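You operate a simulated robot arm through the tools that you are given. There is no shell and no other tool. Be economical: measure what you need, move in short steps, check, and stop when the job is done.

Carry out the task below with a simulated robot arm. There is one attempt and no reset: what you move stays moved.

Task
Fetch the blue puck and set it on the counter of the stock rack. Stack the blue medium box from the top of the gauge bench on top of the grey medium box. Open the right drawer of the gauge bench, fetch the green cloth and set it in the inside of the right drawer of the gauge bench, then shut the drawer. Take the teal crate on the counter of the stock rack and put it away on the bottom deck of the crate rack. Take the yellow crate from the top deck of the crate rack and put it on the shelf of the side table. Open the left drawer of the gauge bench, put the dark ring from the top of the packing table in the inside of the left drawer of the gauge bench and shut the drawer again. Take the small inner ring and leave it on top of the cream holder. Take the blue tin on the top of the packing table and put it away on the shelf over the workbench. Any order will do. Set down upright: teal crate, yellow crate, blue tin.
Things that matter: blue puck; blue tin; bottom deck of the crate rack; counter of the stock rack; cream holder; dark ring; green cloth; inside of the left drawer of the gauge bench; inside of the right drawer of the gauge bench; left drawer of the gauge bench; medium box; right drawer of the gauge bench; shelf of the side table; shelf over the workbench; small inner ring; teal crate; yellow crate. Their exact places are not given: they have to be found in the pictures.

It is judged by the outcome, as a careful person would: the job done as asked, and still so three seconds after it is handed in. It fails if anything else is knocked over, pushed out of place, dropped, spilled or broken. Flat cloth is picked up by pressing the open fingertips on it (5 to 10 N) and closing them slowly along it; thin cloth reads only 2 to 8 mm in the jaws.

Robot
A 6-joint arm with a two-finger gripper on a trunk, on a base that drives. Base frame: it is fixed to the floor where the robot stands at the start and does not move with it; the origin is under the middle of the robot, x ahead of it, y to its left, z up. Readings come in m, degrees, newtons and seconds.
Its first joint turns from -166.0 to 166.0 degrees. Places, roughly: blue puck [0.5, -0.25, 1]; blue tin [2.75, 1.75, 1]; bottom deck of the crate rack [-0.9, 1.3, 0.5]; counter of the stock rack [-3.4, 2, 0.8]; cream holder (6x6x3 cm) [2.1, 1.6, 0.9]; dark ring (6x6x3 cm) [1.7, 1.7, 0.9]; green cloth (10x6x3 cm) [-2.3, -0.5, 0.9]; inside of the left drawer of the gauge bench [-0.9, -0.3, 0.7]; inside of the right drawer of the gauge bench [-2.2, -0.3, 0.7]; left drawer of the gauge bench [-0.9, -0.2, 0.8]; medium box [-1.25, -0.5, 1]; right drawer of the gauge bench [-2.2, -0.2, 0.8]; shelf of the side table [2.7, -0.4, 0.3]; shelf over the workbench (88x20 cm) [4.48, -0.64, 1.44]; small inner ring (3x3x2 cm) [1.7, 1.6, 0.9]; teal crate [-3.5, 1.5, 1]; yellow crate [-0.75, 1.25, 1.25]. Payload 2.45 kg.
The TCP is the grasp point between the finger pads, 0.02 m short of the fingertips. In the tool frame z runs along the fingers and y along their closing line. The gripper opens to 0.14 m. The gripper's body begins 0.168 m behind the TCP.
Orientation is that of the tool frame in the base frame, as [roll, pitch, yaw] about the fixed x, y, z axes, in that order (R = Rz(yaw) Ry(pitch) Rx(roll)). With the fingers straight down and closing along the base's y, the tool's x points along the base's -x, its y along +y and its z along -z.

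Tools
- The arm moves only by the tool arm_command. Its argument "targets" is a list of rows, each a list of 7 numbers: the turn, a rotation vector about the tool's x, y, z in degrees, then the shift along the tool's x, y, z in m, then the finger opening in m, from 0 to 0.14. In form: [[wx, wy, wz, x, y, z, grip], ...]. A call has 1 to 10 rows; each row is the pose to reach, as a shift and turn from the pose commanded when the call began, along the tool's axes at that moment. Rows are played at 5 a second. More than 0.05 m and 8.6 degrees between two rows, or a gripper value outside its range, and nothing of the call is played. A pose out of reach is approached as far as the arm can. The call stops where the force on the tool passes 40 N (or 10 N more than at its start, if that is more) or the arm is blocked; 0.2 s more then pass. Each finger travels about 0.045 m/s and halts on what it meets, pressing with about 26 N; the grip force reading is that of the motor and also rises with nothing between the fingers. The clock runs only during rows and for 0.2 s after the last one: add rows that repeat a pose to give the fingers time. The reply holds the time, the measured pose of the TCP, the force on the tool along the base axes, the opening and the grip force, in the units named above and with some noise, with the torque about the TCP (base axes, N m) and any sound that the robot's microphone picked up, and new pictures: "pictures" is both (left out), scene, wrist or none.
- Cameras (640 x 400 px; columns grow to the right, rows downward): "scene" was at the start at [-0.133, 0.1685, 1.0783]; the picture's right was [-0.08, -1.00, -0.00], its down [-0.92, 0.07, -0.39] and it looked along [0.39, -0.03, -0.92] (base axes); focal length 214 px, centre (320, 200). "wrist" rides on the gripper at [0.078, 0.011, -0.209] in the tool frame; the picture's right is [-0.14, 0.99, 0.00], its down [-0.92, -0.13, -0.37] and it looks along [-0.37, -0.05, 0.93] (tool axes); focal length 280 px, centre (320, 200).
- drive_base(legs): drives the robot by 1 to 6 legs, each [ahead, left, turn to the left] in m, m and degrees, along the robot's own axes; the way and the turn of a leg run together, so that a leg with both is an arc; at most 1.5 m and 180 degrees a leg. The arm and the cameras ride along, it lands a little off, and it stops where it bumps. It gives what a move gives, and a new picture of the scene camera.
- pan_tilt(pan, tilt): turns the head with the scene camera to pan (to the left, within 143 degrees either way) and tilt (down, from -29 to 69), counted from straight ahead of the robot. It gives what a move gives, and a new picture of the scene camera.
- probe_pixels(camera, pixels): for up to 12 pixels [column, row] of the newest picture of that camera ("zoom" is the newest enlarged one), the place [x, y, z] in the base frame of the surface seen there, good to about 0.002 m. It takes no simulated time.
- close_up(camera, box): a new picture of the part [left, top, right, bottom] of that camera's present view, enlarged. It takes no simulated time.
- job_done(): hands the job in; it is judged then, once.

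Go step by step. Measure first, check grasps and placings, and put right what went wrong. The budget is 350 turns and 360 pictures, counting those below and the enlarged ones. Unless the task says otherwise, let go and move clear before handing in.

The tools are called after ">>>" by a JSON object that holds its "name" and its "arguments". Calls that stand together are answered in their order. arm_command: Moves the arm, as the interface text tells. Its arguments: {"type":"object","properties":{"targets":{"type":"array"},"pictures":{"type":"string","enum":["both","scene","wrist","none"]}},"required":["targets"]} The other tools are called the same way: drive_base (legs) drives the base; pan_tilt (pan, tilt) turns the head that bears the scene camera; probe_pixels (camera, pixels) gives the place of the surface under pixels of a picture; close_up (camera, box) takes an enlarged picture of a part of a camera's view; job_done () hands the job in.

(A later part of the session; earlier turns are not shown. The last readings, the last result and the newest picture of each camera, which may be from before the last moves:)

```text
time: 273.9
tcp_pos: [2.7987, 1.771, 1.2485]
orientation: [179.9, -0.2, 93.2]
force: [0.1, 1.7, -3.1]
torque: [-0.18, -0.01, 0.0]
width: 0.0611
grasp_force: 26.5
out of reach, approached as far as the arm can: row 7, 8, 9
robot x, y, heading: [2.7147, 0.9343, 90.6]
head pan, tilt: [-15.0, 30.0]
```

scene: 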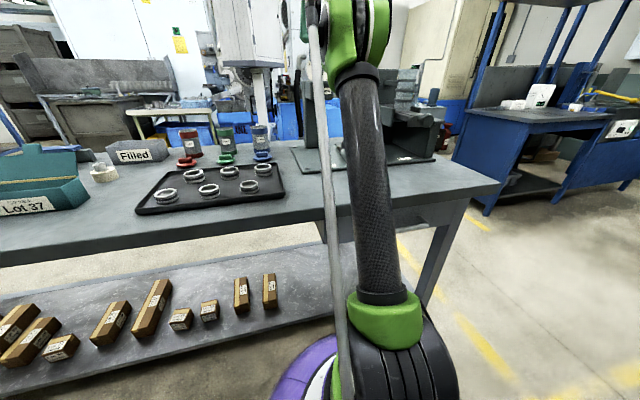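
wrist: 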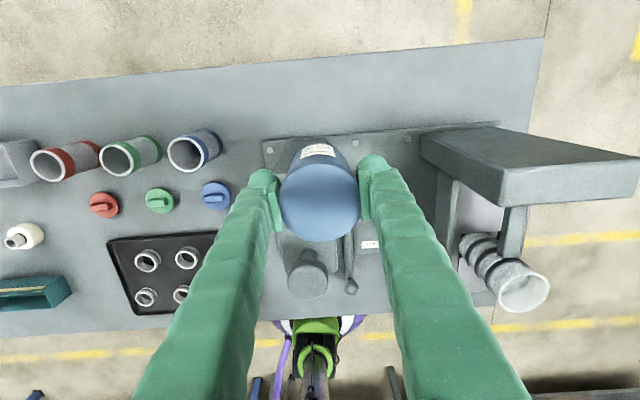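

>>> {"name": "arm_command", "arguments": {"targets": [[0, 0, 0, 0, -0.04, -0.005, 0.04], [0, 0, 0, 0, -0.08, -0.01, 0.04], [0, 0, 0, -0.02, -0.12, -0.015, 0.04], [0, 0, 0, -0.065, -0.12, -0.02, 0.04], [0, 0, 0, -0.11, -0.12, -0.03, 0.04], [0, 0, 0, -0.155, -0.12, -0.04, 0.04], [0, 0, 0, -0.2, -0.11, -0.05, 0.04], [0, 0, 0, -0.245, -0.1, -0.05, 0.04], [0, 0, 0, -0.29, -0.08, -0.05, 0.04]]}}

```text
time: 275.9
tcp_pos: [2.7486, 1.4768, 1.2966]
orientation: [-179.8, -0.3, 93.7]
force: [0.1, 1.2, -2.8]
torque: [-0.15, 0.01, -0.01]
width: 0.0614
grasp_force: 25.7
out of reach, approached as far as the arm can: row 1, 2, 3, 4, 5, 6, 7, 8, 9
robot x, y, heading: [2.7208, 0.9372, 90.6]
head pan, tilt: [-15.0, 30.0]
```

scene: 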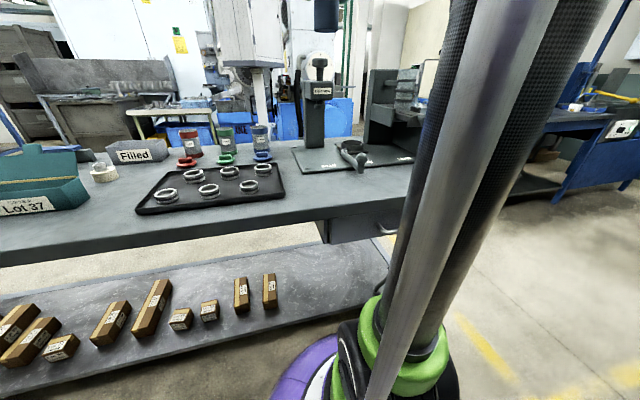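
wrist: 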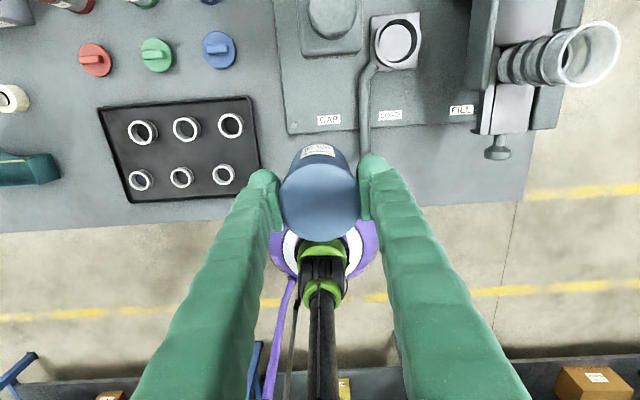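

Tin is in hand and clear of the press. Turn the wrist back to yaw −90 before setting the tin at the table front for a side regrasp (the shelf at 1.44 m needs a near-horizontal tool).

>>> {"name": "arm_command", "arguments": {"targets": [[0, 0, -8.5, 0, 0, 0, 0.04], [0, 0, -17, 0, 0, 0, 0.04], [0, 0, -25.5, 0, 0, 0, 0.04], [0, 0, -34, 0, 0, 0, 0.04], [0, 0, -42.5, 0, 0, 0, 0.04], [0, 0, -51, 0, 0, 0, 0.04], [0, 0, -59.5, 0, 0, 0, 0.04], [0, 0, -68, 0, 0, 0, 0.04], [0, 0, -76.5, 0, 0, 0, 0.04], [0, 0, -85, 0, 0, 0, 0.04]], "pictures": "none"}}

>>> {"name": "arm_command", "arguments": {"targets": [[0, 0, -8.5, 0, 0, 0, 0.04], [0, 0, -17, 0, 0, 0, 0.04], [0, 0, -25.5, 0, 0, 0, 0.04], [0, 0, -34, 0, 0, 0, 0.04], [0, 0, -42.5, 0, 0, 0, 0.04], [0, 0, -51, 0, 0, 0, 0.04], [0, 0, -59.5, 0, 0, 0, 0.04], [0, 0, -68, 0, 0, 0, 0.04], [0, 0, -76.5, 0, 0, 0, 0.04], [0, 0, -85, 0, 0, 0, 0.04]], "pictures": "wrist"}}

```text
time: 278.1
tcp_pos: [2.7508, 1.4772, 1.2952]
orientation: [179.8, 0.0, 178.3]
force: [0.9, -0.9, -2.3]
torque: [0.03, 0.01, -0.01]
width: 0.0612
grasp_force: 25.7
robot x, y, heading: [2.7178, 0.9369, 90.5]
head pan, tilt: [-15.0, 30.0]
```

```text
time: 280.3
tcp_pos: [2.7501, 1.4767, 1.294]
orientation: [-179.8, 0.3, -96.7]
force: [-0.1, 0.0, -2.8]
torque: [-0.03, 0.0, 0.04]
width: 0.0612
grasp_force: 26.0
robot x, y, heading: [2.7166, 0.9383, 90.5]
head pan, tilt: [-15.0, 30.0]
```

wrist: 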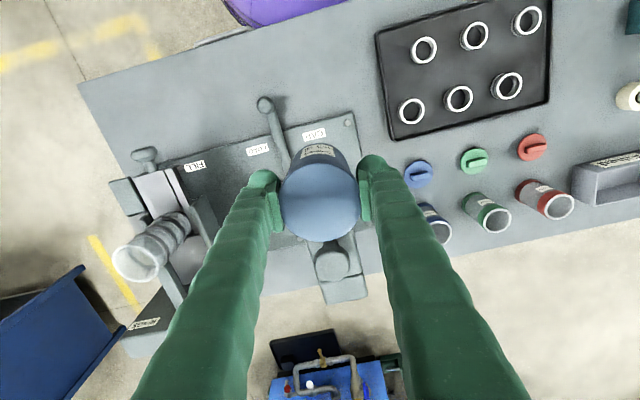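

>>> {"name": "probe_pixels", "arguments": {"camera": "wrist", "pixels": [[320, 70], [340, 40], [200, 90], [330, 10], [265, 103], [365, 60], [390, 130], [220, 60]]}}

```text
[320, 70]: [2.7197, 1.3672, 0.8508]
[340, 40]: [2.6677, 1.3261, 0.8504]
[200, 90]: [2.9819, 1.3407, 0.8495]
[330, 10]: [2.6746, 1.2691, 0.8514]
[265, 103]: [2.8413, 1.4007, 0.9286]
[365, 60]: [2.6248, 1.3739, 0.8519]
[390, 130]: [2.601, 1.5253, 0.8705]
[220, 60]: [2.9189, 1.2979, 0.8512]
```

Free spot at (2.72,1.36) near the table front. Drive back 0.12 and lower the tin there.

>>> {"name": "drive_base", "arguments": {"legs": [[-0.117, 0.03, 0]]}}

>>> {"name": "arm_command", "arguments": {"targets": [[0, 0, 0, 0, 0, 0.05, 0.04], [0, 0, 0, 0, 0, 0.1, 0.04], [0, 0, 0, 0, 0, 0.15, 0.04], [0, 0, 0, 0, 0, 0.2, 0.04], [0, 0, 0, 0, 0, 0.25, 0.04], [0, 0, 0, 0, 0, 0.3, 0.04], [0, 0, 0, 0, 0, 0.34, 0.04], [0, 0, 0, 0, 0, 0.36, 0.04], [0, 0, 0, 0, 0, 0.365, 0.04]], "pictures": "wrist"}}

```text
time: 281.6
tcp_pos: [2.7215, 1.3583, 1.2954]
orientation: [-179.9, 0.2, -97.0]
force: [0.4, 0.5, -1.2]
torque: [-0.01, 0.03, 0.04]
width: 0.0614
grasp_force: 26.0
robot x, y, heading: [2.6885, 0.8209, 90.4]
head pan, tilt: [-15.0, 30.0]
```

scene: 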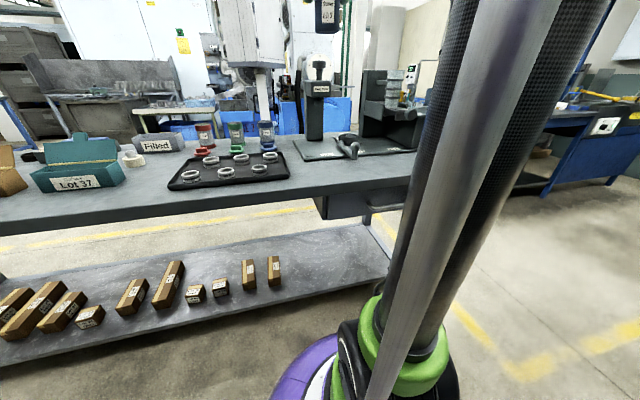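

```text
time: 283.6
tcp_pos: [2.7224, 1.3591, 0.9288]
orientation: [-180.0, 0.3, -96.8]
force: [0.7, 0.5, -2.6]
torque: [-0.04, 0.0, -0.02]
width: 0.061
grasp_force: 26.1
robot x, y, heading: [2.6911, 0.8222, 90.3]
head pan, tilt: [-15.0, 30.0]
```

wrist: 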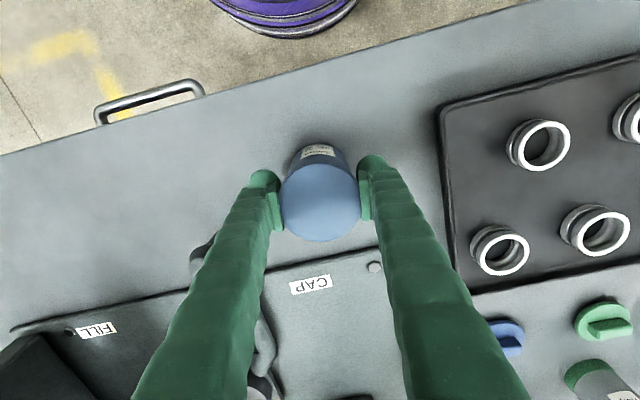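

>>> {"name": "arm_command", "arguments": {"targets": [[0, 0, 0, 0, 0, 0.0015, 0.04], [0, 0, 0, 0, 0, 0.003, 0.04], [0, 0, 0, 0, 0, 0.0035, 0.04]], "pictures": "none"}}

>>> {"name": "arm_command", "arguments": {"targets": [[0, 0, 0, 0, 0, 0, 0.07], [0, 0, 0, 0, 0, 0, 0.085], [0, 0, 0, 0, 0, 0, 0.085], [0, 0, 0, 0, 0, -0.03, 0.085], [0, 0, 0, 0, 0, -0.08, 0.085], [0, 0, -3, 0, 0, -0.13, 0.085], [0, 0, -6.8, 0, 0, -0.18, 0.085], [0, 0, -6.8, 0, 0, -0.21, 0.085]], "pictures": "wrist"}}

```text
time: 284.4
tcp_pos: [2.7227, 1.3599, 0.9264]
orientation: [-179.9, 0.3, -96.9]
force: [-0.2, 0.0, -1.5]
torque: [0.0, -0.03, -0.02]
width: 0.0611
grasp_force: 25.8
robot x, y, heading: [2.6877, 0.8185, 90.6]
head pan, tilt: [-15.0, 30.0]
```

```text
time: 286.1
tcp_pos: [2.7215, 1.3597, 1.1367]
orientation: [-179.9, 0.3, -90.0]
force: [-0.2, -0.9, 0.1]
torque: [0.0, 0.01, -0.01]
width: 0.0852
grasp_force: 0.1
robot x, y, heading: [2.6881, 0.817, 90.5]
head pan, tilt: [-15.0, 30.0]
```

wrist: 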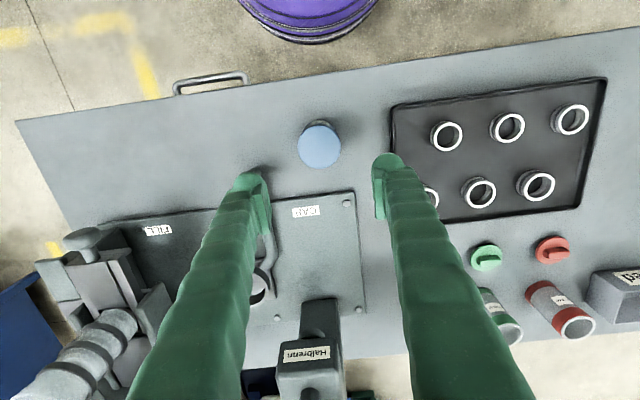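

Tin released, standing upright. Back off 0.35 and tilt the tool to near-horizontal.

>>> {"name": "drive_base", "arguments": {"legs": [[-0.35, 0, 0]]}}

>>> {"name": "arm_command", "arguments": {"targets": [[0, -8, 0, -0.03, 0, 0, 0.09], [0, -16, 0, -0.06, 0, 0, 0.09], [0, -24, 0, -0.09, 0, 0, 0.09], [0, -32, 0, -0.12, 0, 0, 0.09], [0, -40, 0, -0.15, 0, 0, 0.09], [0, -48, 0, -0.17, 0, 0, 0.09], [0, -56, 0, -0.19, 0, 0, 0.09], [0, -64, 0, -0.2, 0, 0, 0.09], [0, -72, 0, -0.21, 0, 0, 0.09], [0, -80, 0, -0.22, 0, 0, 0.09]]}}

```text
time: 288.4
tcp_pos: [2.7246, 1.0038, 1.1363]
orientation: [-180.0, 0.4, -90.1]
force: [0.2, -0.4, 0.6]
torque: [0.0, -0.03, -0.06]
width: 0.0851
grasp_force: 0.1
robot x, y, heading: [2.6902, 0.4631, 90.2]
head pan, tilt: [-15.0, 30.0]
```

scene: 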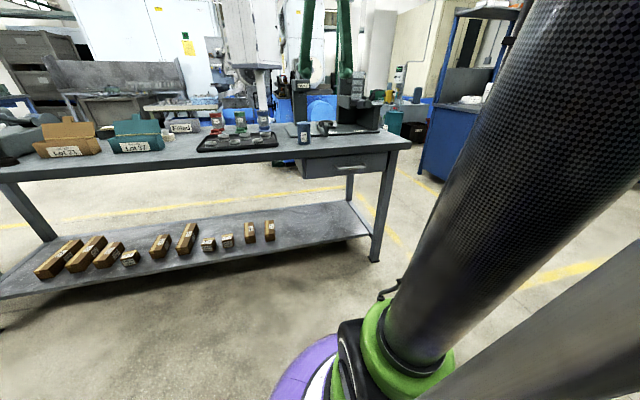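

```text
time: 290.6
tcp_pos: [2.7241, 1.2237, 1.1379]
orientation: [-179.4, 80.3, -89.5]
force: [-0.3, 0.4, -0.7]
torque: [0.03, -0.01, -0.02]
width: 0.0902
grasp_force: 0.0
robot x, y, heading: [2.6893, 0.4623, 90.4]
head pan, tilt: [-15.0, 30.0]
```

scene: 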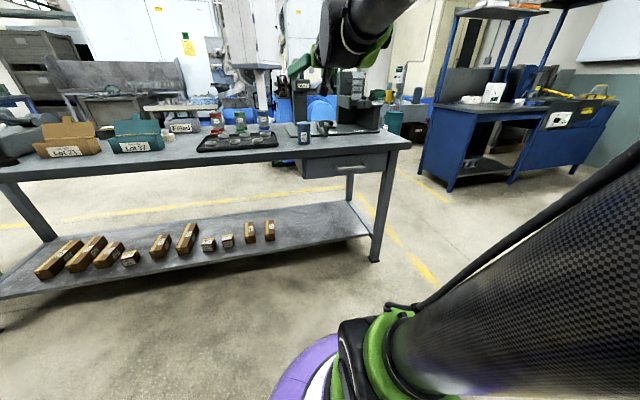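
wrist: 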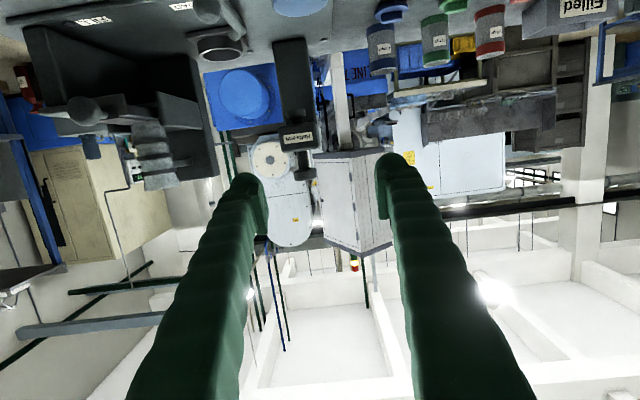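

>>> {"name": "arm_command", "arguments": {"targets": [[0, 0, 0, 0.046, 0, 0.008, 0.09], [0, 0, 0, 0.092, 0, 0.016, 0.09], [0, 0, 0, 0.138, 0, 0.024, 0.09], [0, 0, 0, 0.184, 0, 0.032, 0.09], [0, 0, 0, 0.2266, 0, 0.04, 0.09], [0, 0, 0, 0.2266, 0, 0.04, 0.09]]}}

>>> {"name": "probe_pixels", "arguments": {"camera": "wrist", "pixels": [[320, 180], [320, 150], [320, 200], [300, 170], [340, 170]]}}

```text
time: 292.1
tcp_pos: [2.7264, 1.2253, 0.9093]
orientation: [-179.2, 80.3, -89.4]
force: [-1.1, 0.4, -0.4]
torque: [-0.01, 0.01, 0.02]
width: 0.0901
grasp_force: 0.0
robot x, y, heading: [2.6899, 0.4595, 90.5]
head pan, tilt: [-15.0, 30.0]
```

scene: 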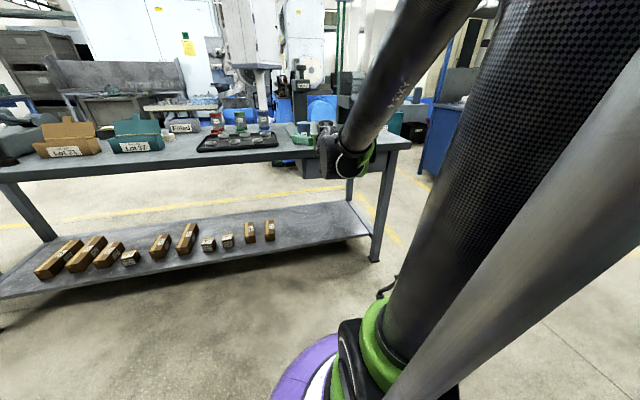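
wrist: 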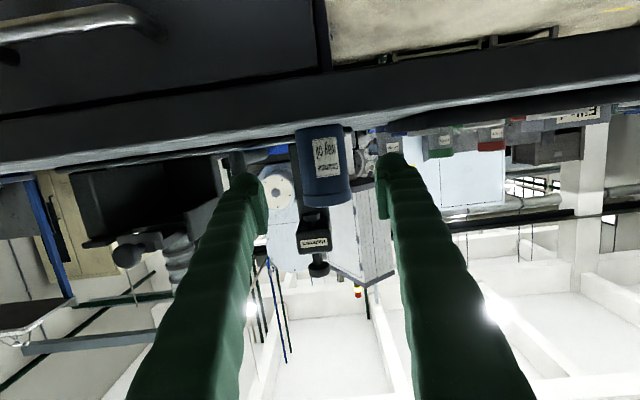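

```text
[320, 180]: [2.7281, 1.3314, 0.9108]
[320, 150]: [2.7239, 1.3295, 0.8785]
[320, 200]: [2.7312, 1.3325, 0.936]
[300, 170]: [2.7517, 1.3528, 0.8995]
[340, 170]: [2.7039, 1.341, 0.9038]
```

Aligned. Slide forward onto the tin and grip.

>>> {"name": "arm_command", "arguments": {"targets": [[0, 0, 0, -0.007, 0, 0.04, 0.09], [0, 0, 0, -0.014, 0, 0.08, 0.09], [0, 0, 0, -0.021, 0, 0.12, 0.09], [0, 0, 0, -0.023, 0, 0.132, 0.09], [0, 0, 0, -0.023, 0, 0.132, 0.07], [0, 0, 0, -0.023, 0, 0.132, 0.04], [0, 0, 0, -0.023, 0, 0.132, 0.04], [0, 0, 0, -0.023, 0, 0.132, 0.04], [0, 0, 0, -0.023, 0, 0.132, 0.04]], "pictures": "wrist"}}

>>> {"name": "arm_command", "arguments": {"targets": [[0, 0, 0, -0.025, 0, -0.004, 0.04], [0, 0, 0, -0.07, 0, -0.012, 0.04], [0, 0, 0, -0.115, 0, -0.02, 0.04], [0, 0, 0, -0.15, 0, -0.04, 0.04], [0, 0, 0, -0.18, 0, -0.075, 0.04], [0, 0, 0, -0.205, 0, -0.11, 0.04]]}}

```text
time: 294.1
tcp_pos: [2.725, 1.3587, 0.9079]
orientation: [-179.2, 80.3, -89.4]
force: [-0.3, 0.4, 0.1]
torque: [0.07, 0.04, -0.02]
width: 0.0579
grasp_force: 26.3
robot x, y, heading: [2.6914, 0.4655, 90.5]
head pan, tilt: [-15.0, 30.0]
```

wrist: 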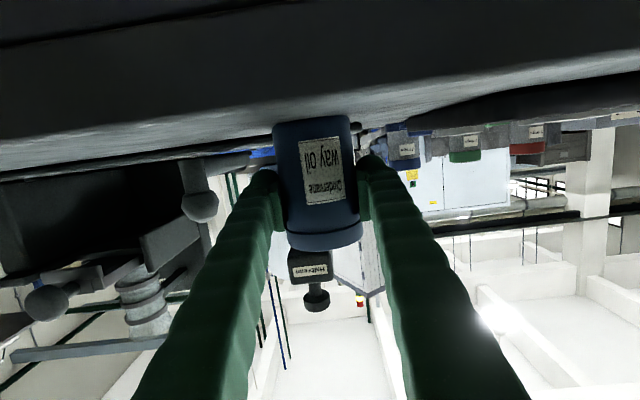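

```text
time: 295.4
tcp_pos: [2.7239, 1.2847, 1.1302]
orientation: [-179.0, 80.2, -89.1]
force: [-0.5, 0.0, -2.4]
torque: [-0.01, 0.02, 0.01]
width: 0.0581
grasp_force: 26.1
robot x, y, heading: [2.6891, 0.4601, 90.3]
head pan, tilt: [-15.0, 30.0]
```

scene: 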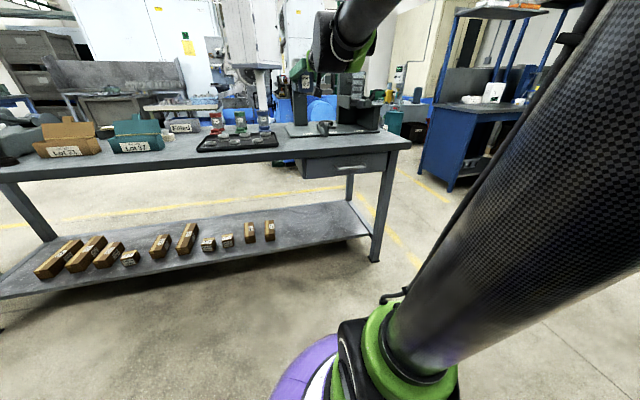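
wrist: 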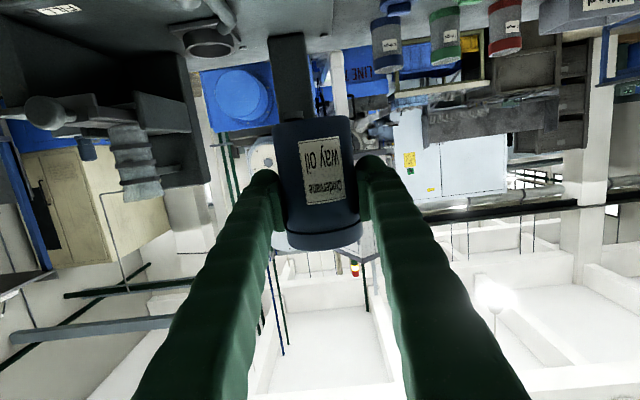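

"Way oil" tin held level from the side. Raise a little and drive toward the far shelf.

>>> {"name": "arm_command", "arguments": {"targets": [[0, 0, 0, -0.045, 0, -0.008, 0.04], [0, 0, 0, -0.09, 0, -0.016, 0.04], [0, 0, 0, -0.13, 0, -0.023, 0.04]], "pictures": "none"}}

>>> {"name": "drive_base", "arguments": {"legs": [[0, 0, -90], [1.4, 0.05, 0]]}}

>>> {"name": "pan_tilt", "arguments": {"pan": -50, "tilt": 10}}

```text
time: 296.2
tcp_pos: [2.7242, 1.2839, 1.2623]
orientation: [-179.2, 80.2, -89.3]
force: [-0.8, 0.7, -2.4]
torque: [-0.02, 0.0, -0.02]
width: 0.0579
grasp_force: 25.5
robot x, y, heading: [2.6885, 0.4628, 90.2]
head pan, tilt: [-15.0, 30.0]
```

```text
time: 307.2
tcp_pos: [4.9362, 0.455, 1.2618]
orientation: [-179.2, 80.3, 179.9]
force: [0.4, -1.0, -2.9]
torque: [-0.02, -0.02, 0.0]
width: 0.0579
grasp_force: 25.9
robot x, y, heading: [4.1142, 0.4998, -0.3]
head pan, tilt: [-15.0, 30.0]
```

scene: 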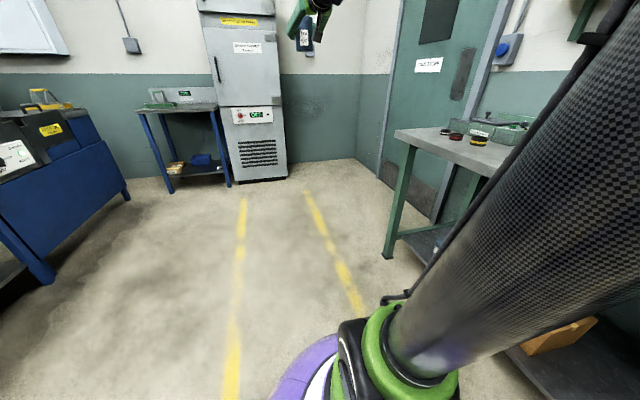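

```text
time: 308.2
tcp_pos: [4.9368, 0.4547, 1.2625]
orientation: [-179.2, 80.3, 180.0]
force: [0.0, 0.3, -1.3]
torque: [-0.04, -0.03, 0.01]
width: 0.0579
grasp_force: 26.0
robot x, y, heading: [4.1174, 0.5001, -0.8]
head pan, tilt: [-50.0, 10.0]
```

scene: 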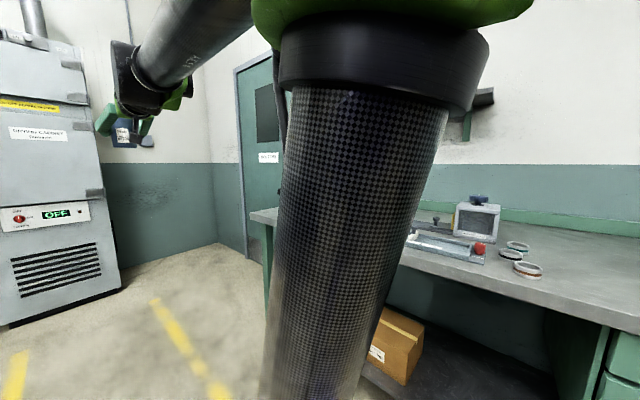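

>>> {"name": "drive_base", "arguments": {"legs": [[0.25, 0, 0], [0, 0.1, -90]]}}

>>> {"name": "pan_tilt", "arguments": {"pan": 0, "tilt": 0}}

```text
time: 313.9
tcp_pos: [4.3879, -0.2602, 1.2622]
orientation: [-179.2, 80.2, 90.3]
force: [0.5, 0.2, -1.6]
torque: [0.02, 0.03, -0.01]
width: 0.0581
grasp_force: 26.4
robot x, y, heading: [4.4283, 0.5642, -89.8]
head pan, tilt: [-50.0, 10.0]
```

scene: 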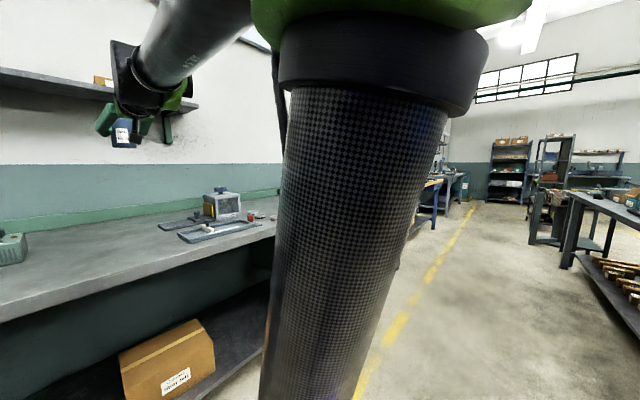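

```text
time: 315.0
tcp_pos: [4.3904, -0.2614, 1.2622]
orientation: [-179.2, 80.2, 90.3]
force: [0.1, 0.3, -2.9]
torque: [0.01, -0.01, -0.01]
width: 0.0583
grasp_force: 26.5
robot x, y, heading: [4.4274, 0.5622, -89.8]
head pan, tilt: [0.0, 0.0]
```

scene: 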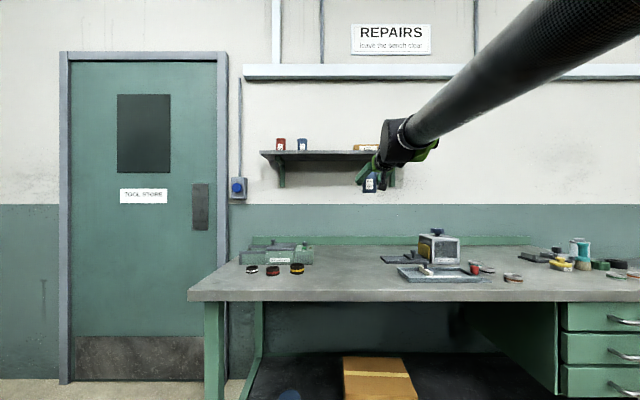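

>>> {"name": "close_up", "arguments": {"camera": "scene", "box": [240, 100, 440, 210]}}

>>> {"name": "probe_pixels", "arguments": {"camera": "scene", "pixels": [[281, 146], [302, 146], [320, 152], [335, 152], [320, 158], [345, 157], [360, 149], [262, 155], [320, 120], [395, 155]]}}

```text
3.20 times, centred on (340, 155) of scene
```

zoom: 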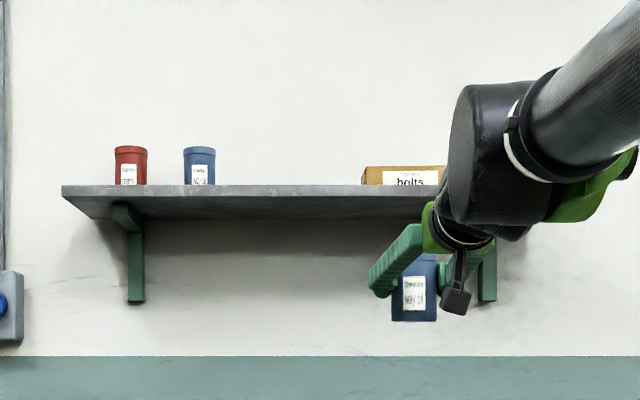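

```text
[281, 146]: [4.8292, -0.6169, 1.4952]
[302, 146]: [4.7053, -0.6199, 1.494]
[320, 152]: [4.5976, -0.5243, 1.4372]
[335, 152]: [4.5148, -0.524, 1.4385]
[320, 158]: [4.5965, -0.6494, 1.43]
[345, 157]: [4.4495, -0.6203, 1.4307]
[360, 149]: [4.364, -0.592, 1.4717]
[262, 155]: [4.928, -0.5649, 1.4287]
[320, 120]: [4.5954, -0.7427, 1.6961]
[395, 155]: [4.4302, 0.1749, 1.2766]
```

Shelf top ≈1.446; free gap x 4.43–4.67 between the blue tin (4.705) and the bolts box. Raise the tin to 1.53 and shift left.

>>> {"name": "arm_command", "arguments": {"targets": [[0, 0, 0, -0.045, 0, -0.008, 0.04], [0, 0, 0, -0.09, 0, -0.016, 0.04], [0, 0, 0, -0.135, 0, -0.024, 0.04], [0, 0, 0, -0.18, 0, -0.032, 0.04], [0, 0, 0, -0.225, 0, -0.04, 0.04], [0, 0, 0, -0.266, 0, -0.047, 0.04], [0, 0, 0, -0.266, 0, -0.047, 0.04]], "pictures": "none"}}

>>> {"name": "drive_base", "arguments": {"legs": [[0.18, 0.18, 0]]}}

```text
time: 316.6
tcp_pos: [4.391, -0.2595, 1.5321]
orientation: [-179.1, 80.3, 90.3]
force: [-0.2, 0.2, -2.3]
torque: [0.0, 0.01, 0.0]
width: 0.0586
grasp_force: 26.1
robot x, y, heading: [4.4296, 0.5601, -90.0]
head pan, tilt: [0.0, 0.0]
```

```text
time: 318.5
tcp_pos: [4.5752, -0.4387, 1.5323]
orientation: [-179.2, 80.3, 90.3]
force: [0.9, 0.3, -1.9]
torque: [0.05, -0.02, 0.02]
width: 0.0582
grasp_force: 26.2
robot x, y, heading: [4.613, 0.3814, -90.1]
head pan, tilt: [0.0, 0.0]
```

scene: 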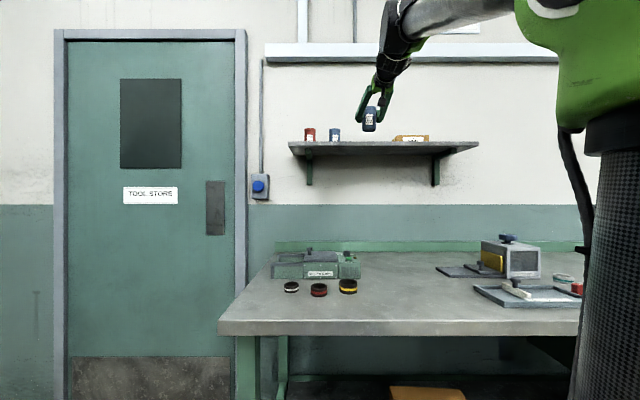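

>>> {"name": "probe_pixels", "arguments": {"camera": "scene", "pixels": [[400, 330], [370, 145], [370, 142], [370, 139], [369, 118], [400, 143], [334, 140], [396, 138]]}}

>>> {"name": "close_up", "arguments": {"camera": "scene", "box": [280, 70, 480, 195]}}

```text
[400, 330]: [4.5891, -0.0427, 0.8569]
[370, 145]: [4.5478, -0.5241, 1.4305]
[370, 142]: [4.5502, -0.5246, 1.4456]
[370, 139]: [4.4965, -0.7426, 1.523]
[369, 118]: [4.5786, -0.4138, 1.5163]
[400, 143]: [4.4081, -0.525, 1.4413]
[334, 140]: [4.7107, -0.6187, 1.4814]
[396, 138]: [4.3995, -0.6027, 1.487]
```

```text
3.20 times, centred on (380, 132) of scene
```

zoom: 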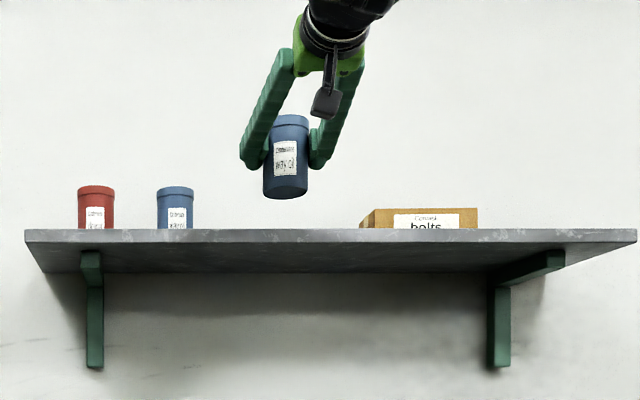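

>>> {"name": "drive_base", "arguments": {"legs": [[0.09, 0, 0]]}}

>>> {"name": "arm_command", "arguments": {"targets": [[0, 0, 0, -0.008, 0, 0.045, 0.04], [0, 0, 0, -0.0174, 0, 0.0985, 0.04], [0, 0, 0, -0.0174, 0, 0.0985, 0.04]], "pictures": "both"}}

```text
time: 319.6
tcp_pos: [4.5746, -0.5277, 1.5327]
orientation: [-179.2, 80.4, 90.4]
force: [-0.4, -0.3, -1.5]
torque: [0.03, 0.02, -0.02]
width: 0.0581
grasp_force: 25.8
robot x, y, heading: [4.6114, 0.296, -90.0]
head pan, tilt: [0.0, 0.0]
```

scene: 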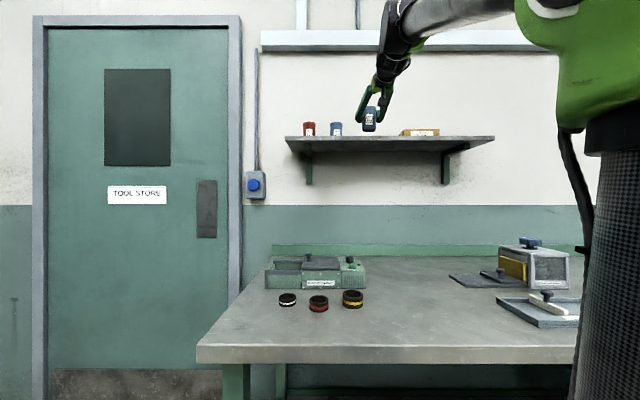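

```text
refused: row 2 steps farther than a row can; nothing moved
```

>>> {"name": "arm_command", "arguments": {"targets": [[0, 0, 0, -0.008, 0, 0.045, 0.04], [0, 0, 0, -0.016, 0, 0.09, 0.04], [0, 0, 0, -0.0174, 0, 0.0985, 0.04], [0, 0, 0, -0.0174, 0, 0.0985, 0.04]], "pictures": "both"}}

```text
time: 320.6
tcp_pos: [4.5738, -0.629, 1.5325]
orientation: [-179.2, 80.1, 90.4]
force: [0.3, 0.2, -1.7]
torque: [0.0, 0.0, -0.02]
width: 0.058
grasp_force: 25.4
robot x, y, heading: [4.6086, 0.2941, -89.8]
head pan, tilt: [0.0, 0.0]
```

scene: 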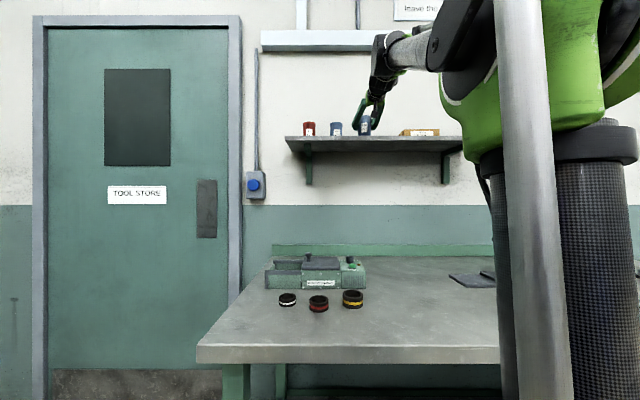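
wrist: 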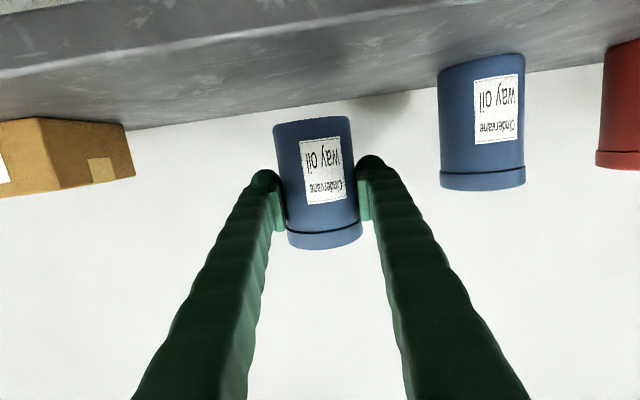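

>>> {"name": "probe_pixels", "arguments": {"camera": "wrist", "pixels": [[400, 80], [250, 100], [350, 60], [312, 125], [320, 240]]}}

>>> {"name": "arm_command", "arguments": {"targets": [[0, 0, 0, 0.012, 0, 0.002, 0.04], [0, 0, 0, 0.02, 0, 0.0035, 0.04], [0, 0, 0, 0.024, 0, 0.0042, 0.04], [0, 0, 0, 0.026, 0, 0.0046, 0.04]], "pictures": "none"}}

```text
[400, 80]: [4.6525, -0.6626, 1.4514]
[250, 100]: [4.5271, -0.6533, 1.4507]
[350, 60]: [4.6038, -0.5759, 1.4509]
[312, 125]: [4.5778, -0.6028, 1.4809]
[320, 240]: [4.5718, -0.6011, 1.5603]
```

```text
time: 321.6
tcp_pos: [4.5755, -0.6266, 1.5074]
orientation: [-179.3, 80.5, 90.3]
force: [2.6, -6.1, 15.6]
torque: [-0.75, 0.1, 0.1]
width: 0.058
grasp_force: 26.0
robot x, y, heading: [4.6095, 0.2912, -90.1]
head pan, tilt: [0.0, 0.0]
```

Tin on the shelf (contact 16 N). Release and withdraw.

>>> {"name": "arm_command", "arguments": {"targets": [[0, 0, 0, -0.002, 0, 0, 0.06], [0, 0, 0, -0.002, 0, 0, 0.075], [0, 0, 0, -0.002, 0, 0, 0.085], [0, 0, 0, 0.003, 0, -0.03, 0.085], [0, 0, 0, 0.01, 0, -0.07, 0.085], [0, 0, 0, 0.017, 0, -0.11, 0.085]], "pictures": "wrist"}}

>>> {"name": "drive_base", "arguments": {"legs": [[-0.3, 0, 0]]}}

```text
time: 323.0
tcp_pos: [4.575, -0.5177, 1.5111]
orientation: [-179.3, 80.3, 90.4]
force: [0.6, -0.7, 0.0]
torque: [-0.04, 0.03, 0.02]
width: 0.085
grasp_force: 0.0
robot x, y, heading: [4.6106, 0.2912, -89.7]
head pan, tilt: [0.0, 0.0]
```

wrist: 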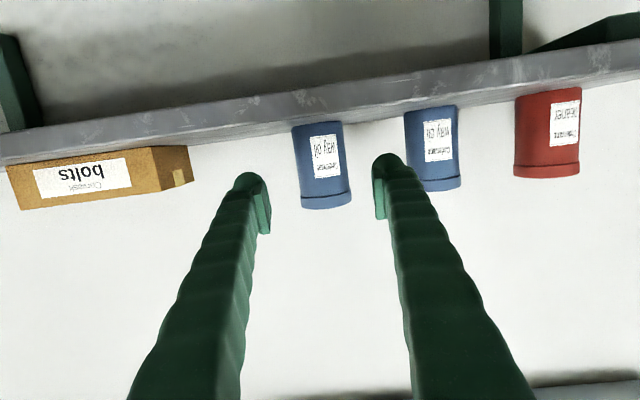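

```text
time: 325.0
tcp_pos: [4.5734, -0.2133, 1.5116]
orientation: [-179.2, 80.4, 90.4]
force: [0.0, -0.5, 0.0]
torque: [-0.02, 0.01, -0.01]
width: 0.085
grasp_force: 0.2
robot x, y, heading: [4.6117, 0.5985, -90.1]
head pan, tilt: [0.0, 0.0]
```

scene: 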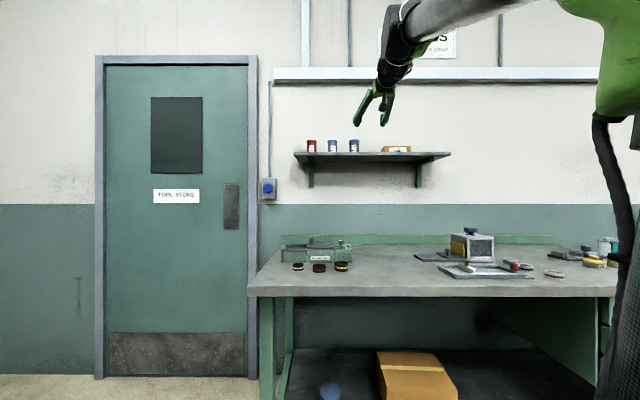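

Blue tin is upright on the shelf. Lower and straighten the tool, then drive back to the packing table for the dark ring.

>>> {"name": "arm_command", "arguments": {"targets": [[0, 8, 0, 0.032, 0, -0.01, 0.085], [0, 16, 0, 0.064, 0, -0.02, 0.085], [0, 24, 0, 0.096, 0, -0.03, 0.085], [0, 32, 0, 0.128, 0, -0.04, 0.085], [0, 40, 0, 0.16, 0, -0.05, 0.085], [0, 48, 0, 0.192, 0, -0.06, 0.085], [0, 56, 0, 0.224, 0, -0.07, 0.085], [0, 64, 0, 0.256, 0, -0.08, 0.085], [0, 72, 0, 0.288, 0, -0.09, 0.085], [0, 80.4, 0, 0.32, 0, -0.1, 0.085]], "pictures": "none"}}

>>> {"name": "drive_base", "arguments": {"legs": [[0, 0, -90], [1.4, 0, 0], [1.2, 0, -45], [0, 0, -45]]}}

```text
time: 327.2
tcp_pos: [4.5736, -0.0591, 1.2118]
orientation: [-179.9, -0.3, 89.7]
force: [-0.3, 0.4, 0.1]
torque: [-0.07, 0.01, -0.03]
width: 0.0848
grasp_force: 0.1
robot x, y, heading: [4.6101, 0.6007, -90.0]
head pan, tilt: [0.0, 0.0]
```

```text
time: 346.0
tcp_pos: [2.079, 1.6112, 1.2115]
orientation: [-179.9, -0.1, -88.8]
force: [1.3, 0.8, -0.2]
torque: [-0.03, -0.02, -0.01]
width: 0.085
grasp_force: 0.1
robot x, y, heading: [2.0636, 0.9521, 92.0]
head pan, tilt: [0.0, 0.0]
cut short: leg 3
```

scene: 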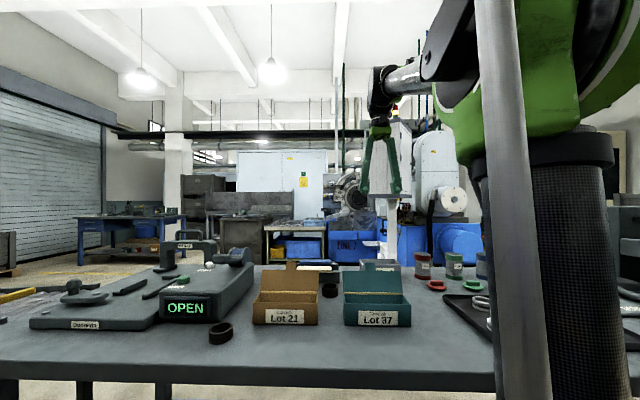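

>>> {"name": "drive_base", "arguments": {"legs": [[-0.03, 0.35, -1.5]]}}

>>> {"name": "close_up", "arguments": {"camera": "wrist", "box": [160, 60, 480, 260]}}

```text
time: 348.2
tcp_pos: [1.752, 1.5751, 1.2104]
orientation: [-180.0, -0.1, -90.0]
force: [0.0, -1.0, 0.7]
torque: [0.01, -0.03, 0.03]
width: 0.0849
grasp_force: 0.0
robot x, y, heading: [1.7226, 0.9213, 90.6]
head pan, tilt: [0.0, 0.0]
```

scene: 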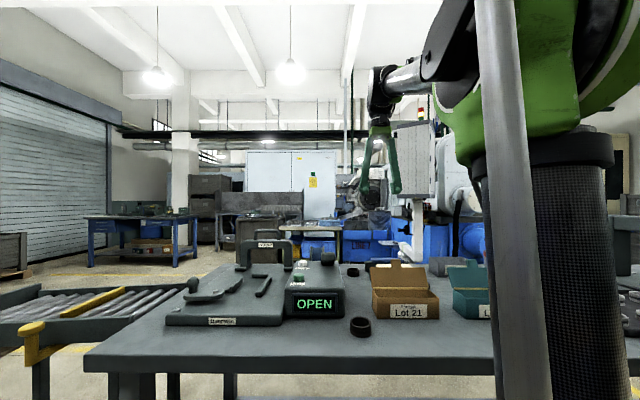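

```text
2.00 times, centred on (320, 160) of wrist
```

zoom: 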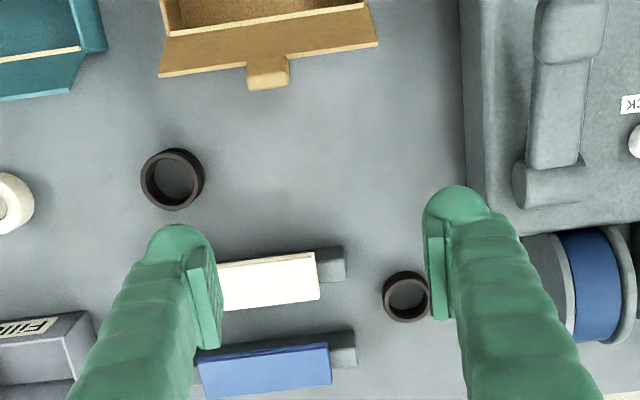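

>>> {"name": "probe_pixels", "arguments": {"camera": "zoom", "pixels": [[384, 297], [427, 299], [405, 320], [405, 273], [142, 180], [203, 180], [172, 149], [172, 209], [340, 265], [350, 350], [500, 250], [465, 150]]}}

>>> {"name": "probe_pixels", "arguments": {"camera": "scene", "pixels": [[352, 325], [369, 325], [361, 319], [354, 270], [361, 333]]}}

>>> {"name": "close_up", "arguments": {"camera": "scene", "box": [280, 240, 480, 360]}}

```text
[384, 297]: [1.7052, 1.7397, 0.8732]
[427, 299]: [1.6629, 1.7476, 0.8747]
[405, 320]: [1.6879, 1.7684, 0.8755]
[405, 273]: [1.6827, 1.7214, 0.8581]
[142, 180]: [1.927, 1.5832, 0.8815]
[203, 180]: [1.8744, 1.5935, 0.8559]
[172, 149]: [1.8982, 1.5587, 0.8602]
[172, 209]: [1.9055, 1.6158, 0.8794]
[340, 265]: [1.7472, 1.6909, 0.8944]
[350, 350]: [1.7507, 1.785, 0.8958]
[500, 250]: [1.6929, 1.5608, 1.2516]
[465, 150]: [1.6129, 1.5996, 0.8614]
```

```text
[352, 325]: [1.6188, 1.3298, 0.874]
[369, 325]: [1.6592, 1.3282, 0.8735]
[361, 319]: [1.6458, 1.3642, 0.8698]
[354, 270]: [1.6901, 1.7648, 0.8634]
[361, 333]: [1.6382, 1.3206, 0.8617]
```

```text
3.20 times, centred on (380, 300) of scene
```

zoom: 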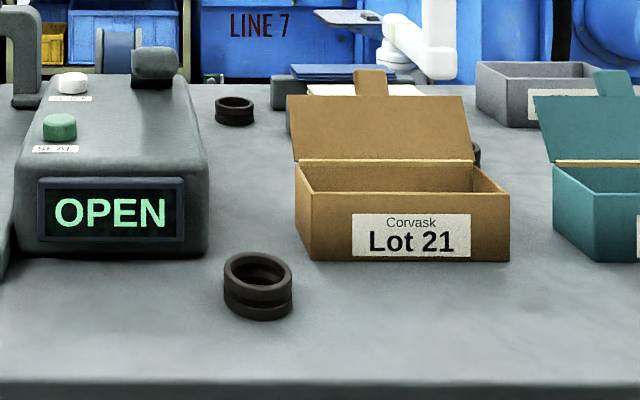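

>>> {"name": "close_up", "arguments": {"camera": "wrist", "box": [340, 185, 404, 225]}}

>>> {"name": "probe_pixels", "arguments": {"camera": "zoom", "pixels": [[60, 240], [120, 240], [180, 240], [200, 140], [200, 160], [200, 340], [200, 370], [320, 240], [260, 120], [240, 380]]}}

>>> {"name": "close_up", "arguments": {"camera": "wrist", "box": [214, 130, 278, 170]}}

```text
10.00 times, centred on (372, 205) of wrist
```

zoom: 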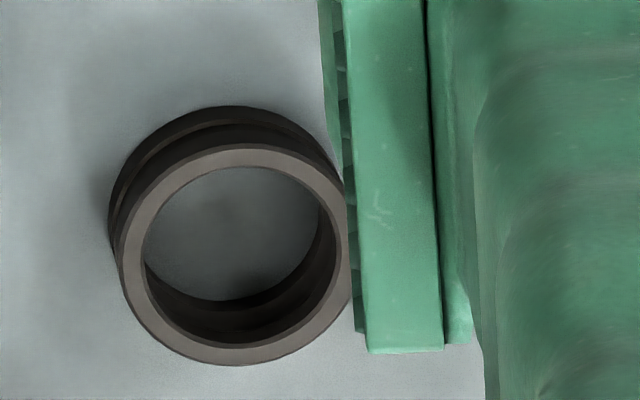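

```text
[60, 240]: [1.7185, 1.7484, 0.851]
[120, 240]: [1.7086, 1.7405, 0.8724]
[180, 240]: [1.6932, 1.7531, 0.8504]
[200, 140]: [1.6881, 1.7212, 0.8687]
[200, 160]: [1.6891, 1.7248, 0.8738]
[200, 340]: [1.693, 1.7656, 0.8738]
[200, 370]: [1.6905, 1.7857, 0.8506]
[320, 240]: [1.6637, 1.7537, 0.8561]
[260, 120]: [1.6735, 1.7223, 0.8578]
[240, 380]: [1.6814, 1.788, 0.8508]
```

```text
10.00 times, centred on (246, 150) of wrist
```

zoom: 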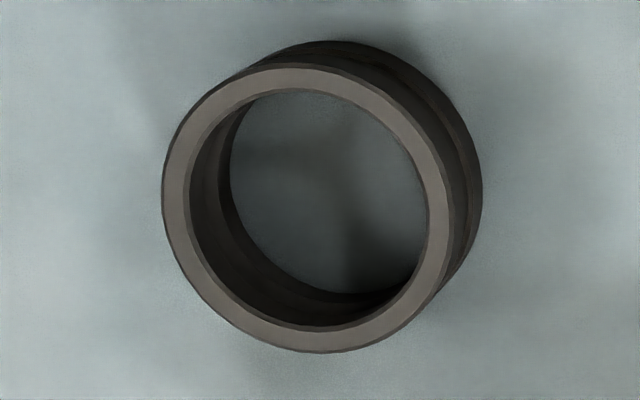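

Rings: A (1.90,1.587) is 56 mm, B (1.685,1.745) 49.5 mm at the listed place, C (1.64,1.345) ~48 mm. I need the left drawer opened with an empty hand first anyway, so I go to the gauge bench now and do its jobs, returning for the ring later.

>>> {"name": "drive_base", "arguments": {"legs": [[-0.45, 0, 0], [0, 0, 89.5], [1.4, 0, 0], [1.1, 0, 0]]}}

>>> {"name": "pan_tilt", "arguments": {"pan": 60, "tilt": 35}}

```text
time: 366.6
tcp_pos: [-1.4478, 0.422, 1.2112]
orientation: [-179.8, -0.1, 1.0]
force: [0.4, 0.8, 0.5]
torque: [-0.01, -0.05, 0.0]
width: 0.0851
grasp_force: 0.1
robot x, y, heading: [-0.7889, 0.4031, -178.5]
head pan, tilt: [0.0, 0.0]
```

scene: 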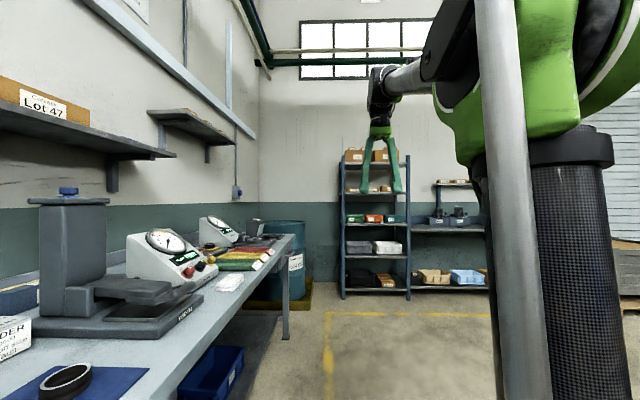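

```text
time: 367.9
tcp_pos: [-1.4473, 0.4229, 1.2108]
orientation: [-180.0, -0.1, 0.9]
force: [0.3, 0.5, -0.6]
torque: [0.01, 0.0, -0.01]
width: 0.0851
grasp_force: 0.2
robot x, y, heading: [-0.7887, 0.4043, -178.5]
head pan, tilt: [60.0, 35.0]
```

scene: 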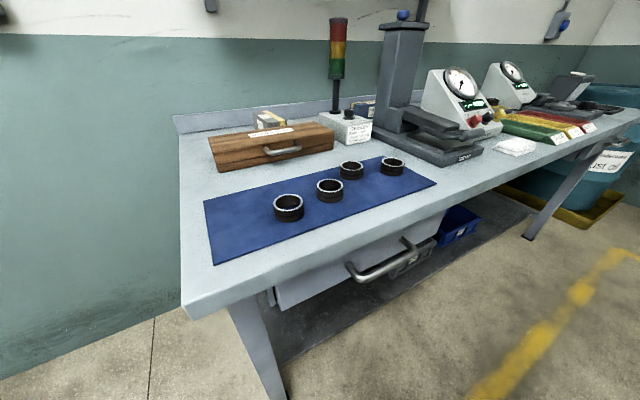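

>>> {"name": "drive_base", "arguments": {"legs": [[0.2, 0, 0], [0, 0, 88.5]]}}

>>> {"name": "pan_tilt", "arguments": {"pan": 0, "tilt": 20}}

>>> {"name": "close_up", "arguments": {"camera": "wrist", "box": [0, 0, 640, 400]}}

```text
time: 373.2
tcp_pos: [-1.0312, -0.257, 1.2102]
orientation: [-180.0, 0.0, 89.0]
force: [-0.5, 0.2, 0.1]
torque: [-0.08, -0.02, -0.02]
width: 0.0848
grasp_force: 0.1
robot x, y, heading: [-0.9883, 0.3977, -90.3]
head pan, tilt: [60.0, 35.0]
```

scene: 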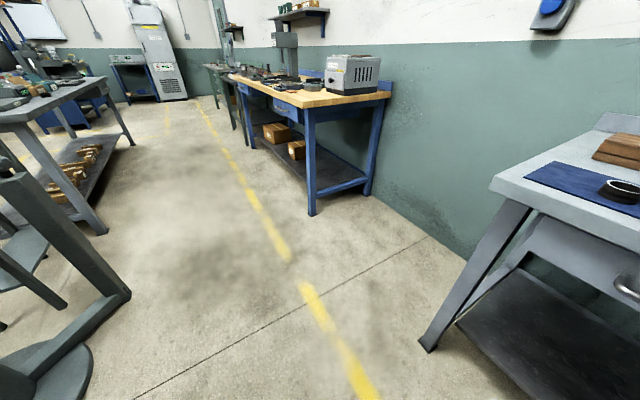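

```text
time: 374.5
tcp_pos: [-1.0326, -0.2588, 1.2095]
orientation: [-179.9, 0.0, 89.0]
force: [-0.5, -0.7, -1.1]
torque: [0.03, 0.01, 0.0]
width: 0.085
grasp_force: 0.0
robot x, y, heading: [-0.9897, 0.4004, -90.6]
head pan, tilt: [0.0, 20.0]
```

scene: 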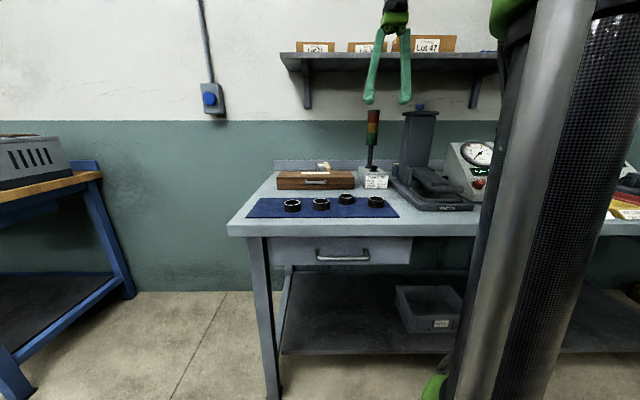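

```text
1.00 times, centred on (320, 200) of wrist (not enlarged: the box is as wide or as high as the picture)
```

zoom: 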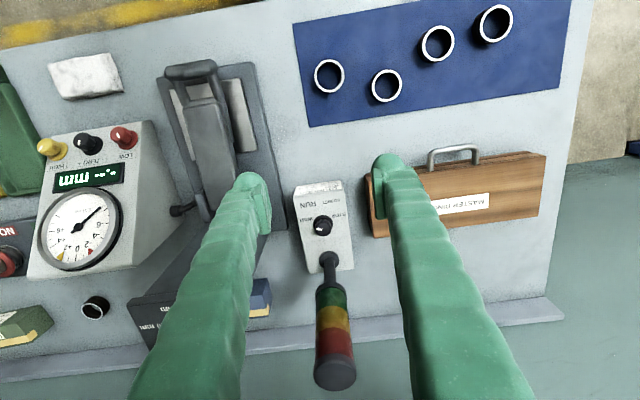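

>>> {"name": "probe_pixels", "arguments": {"camera": "scene", "pixels": [[400, 72], [300, 60], [420, 112], [372, 115], [374, 145], [323, 165], [343, 258], [320, 258], [365, 258], [343, 250], [295, 50], [490, 72]]}}

>>> {"name": "probe_pixels", "arguments": {"camera": "zoom", "pixels": [[258, 295], [260, 310], [190, 270], [330, 300], [335, 380], [320, 225], [300, 200], [345, 260], [165, 310], [390, 225], [545, 215], [450, 230]]}}

```text
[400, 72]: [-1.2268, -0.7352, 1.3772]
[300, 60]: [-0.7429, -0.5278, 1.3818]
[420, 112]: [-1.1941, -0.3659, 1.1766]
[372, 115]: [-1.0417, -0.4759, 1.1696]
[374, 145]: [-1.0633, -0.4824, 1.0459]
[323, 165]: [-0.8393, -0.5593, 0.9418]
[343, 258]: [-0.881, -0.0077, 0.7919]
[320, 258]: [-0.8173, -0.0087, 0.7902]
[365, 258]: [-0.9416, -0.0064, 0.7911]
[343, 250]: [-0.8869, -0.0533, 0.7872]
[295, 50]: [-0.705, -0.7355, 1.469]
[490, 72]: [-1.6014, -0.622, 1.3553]
```

```text
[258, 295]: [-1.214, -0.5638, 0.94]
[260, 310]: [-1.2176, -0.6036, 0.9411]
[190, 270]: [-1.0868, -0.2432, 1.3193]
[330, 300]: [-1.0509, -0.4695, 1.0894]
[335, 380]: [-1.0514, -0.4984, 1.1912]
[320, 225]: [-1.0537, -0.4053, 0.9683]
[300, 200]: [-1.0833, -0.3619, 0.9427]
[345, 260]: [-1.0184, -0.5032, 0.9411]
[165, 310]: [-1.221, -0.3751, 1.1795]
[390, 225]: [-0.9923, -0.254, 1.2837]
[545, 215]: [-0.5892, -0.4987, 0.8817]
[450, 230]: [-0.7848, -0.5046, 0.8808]
```

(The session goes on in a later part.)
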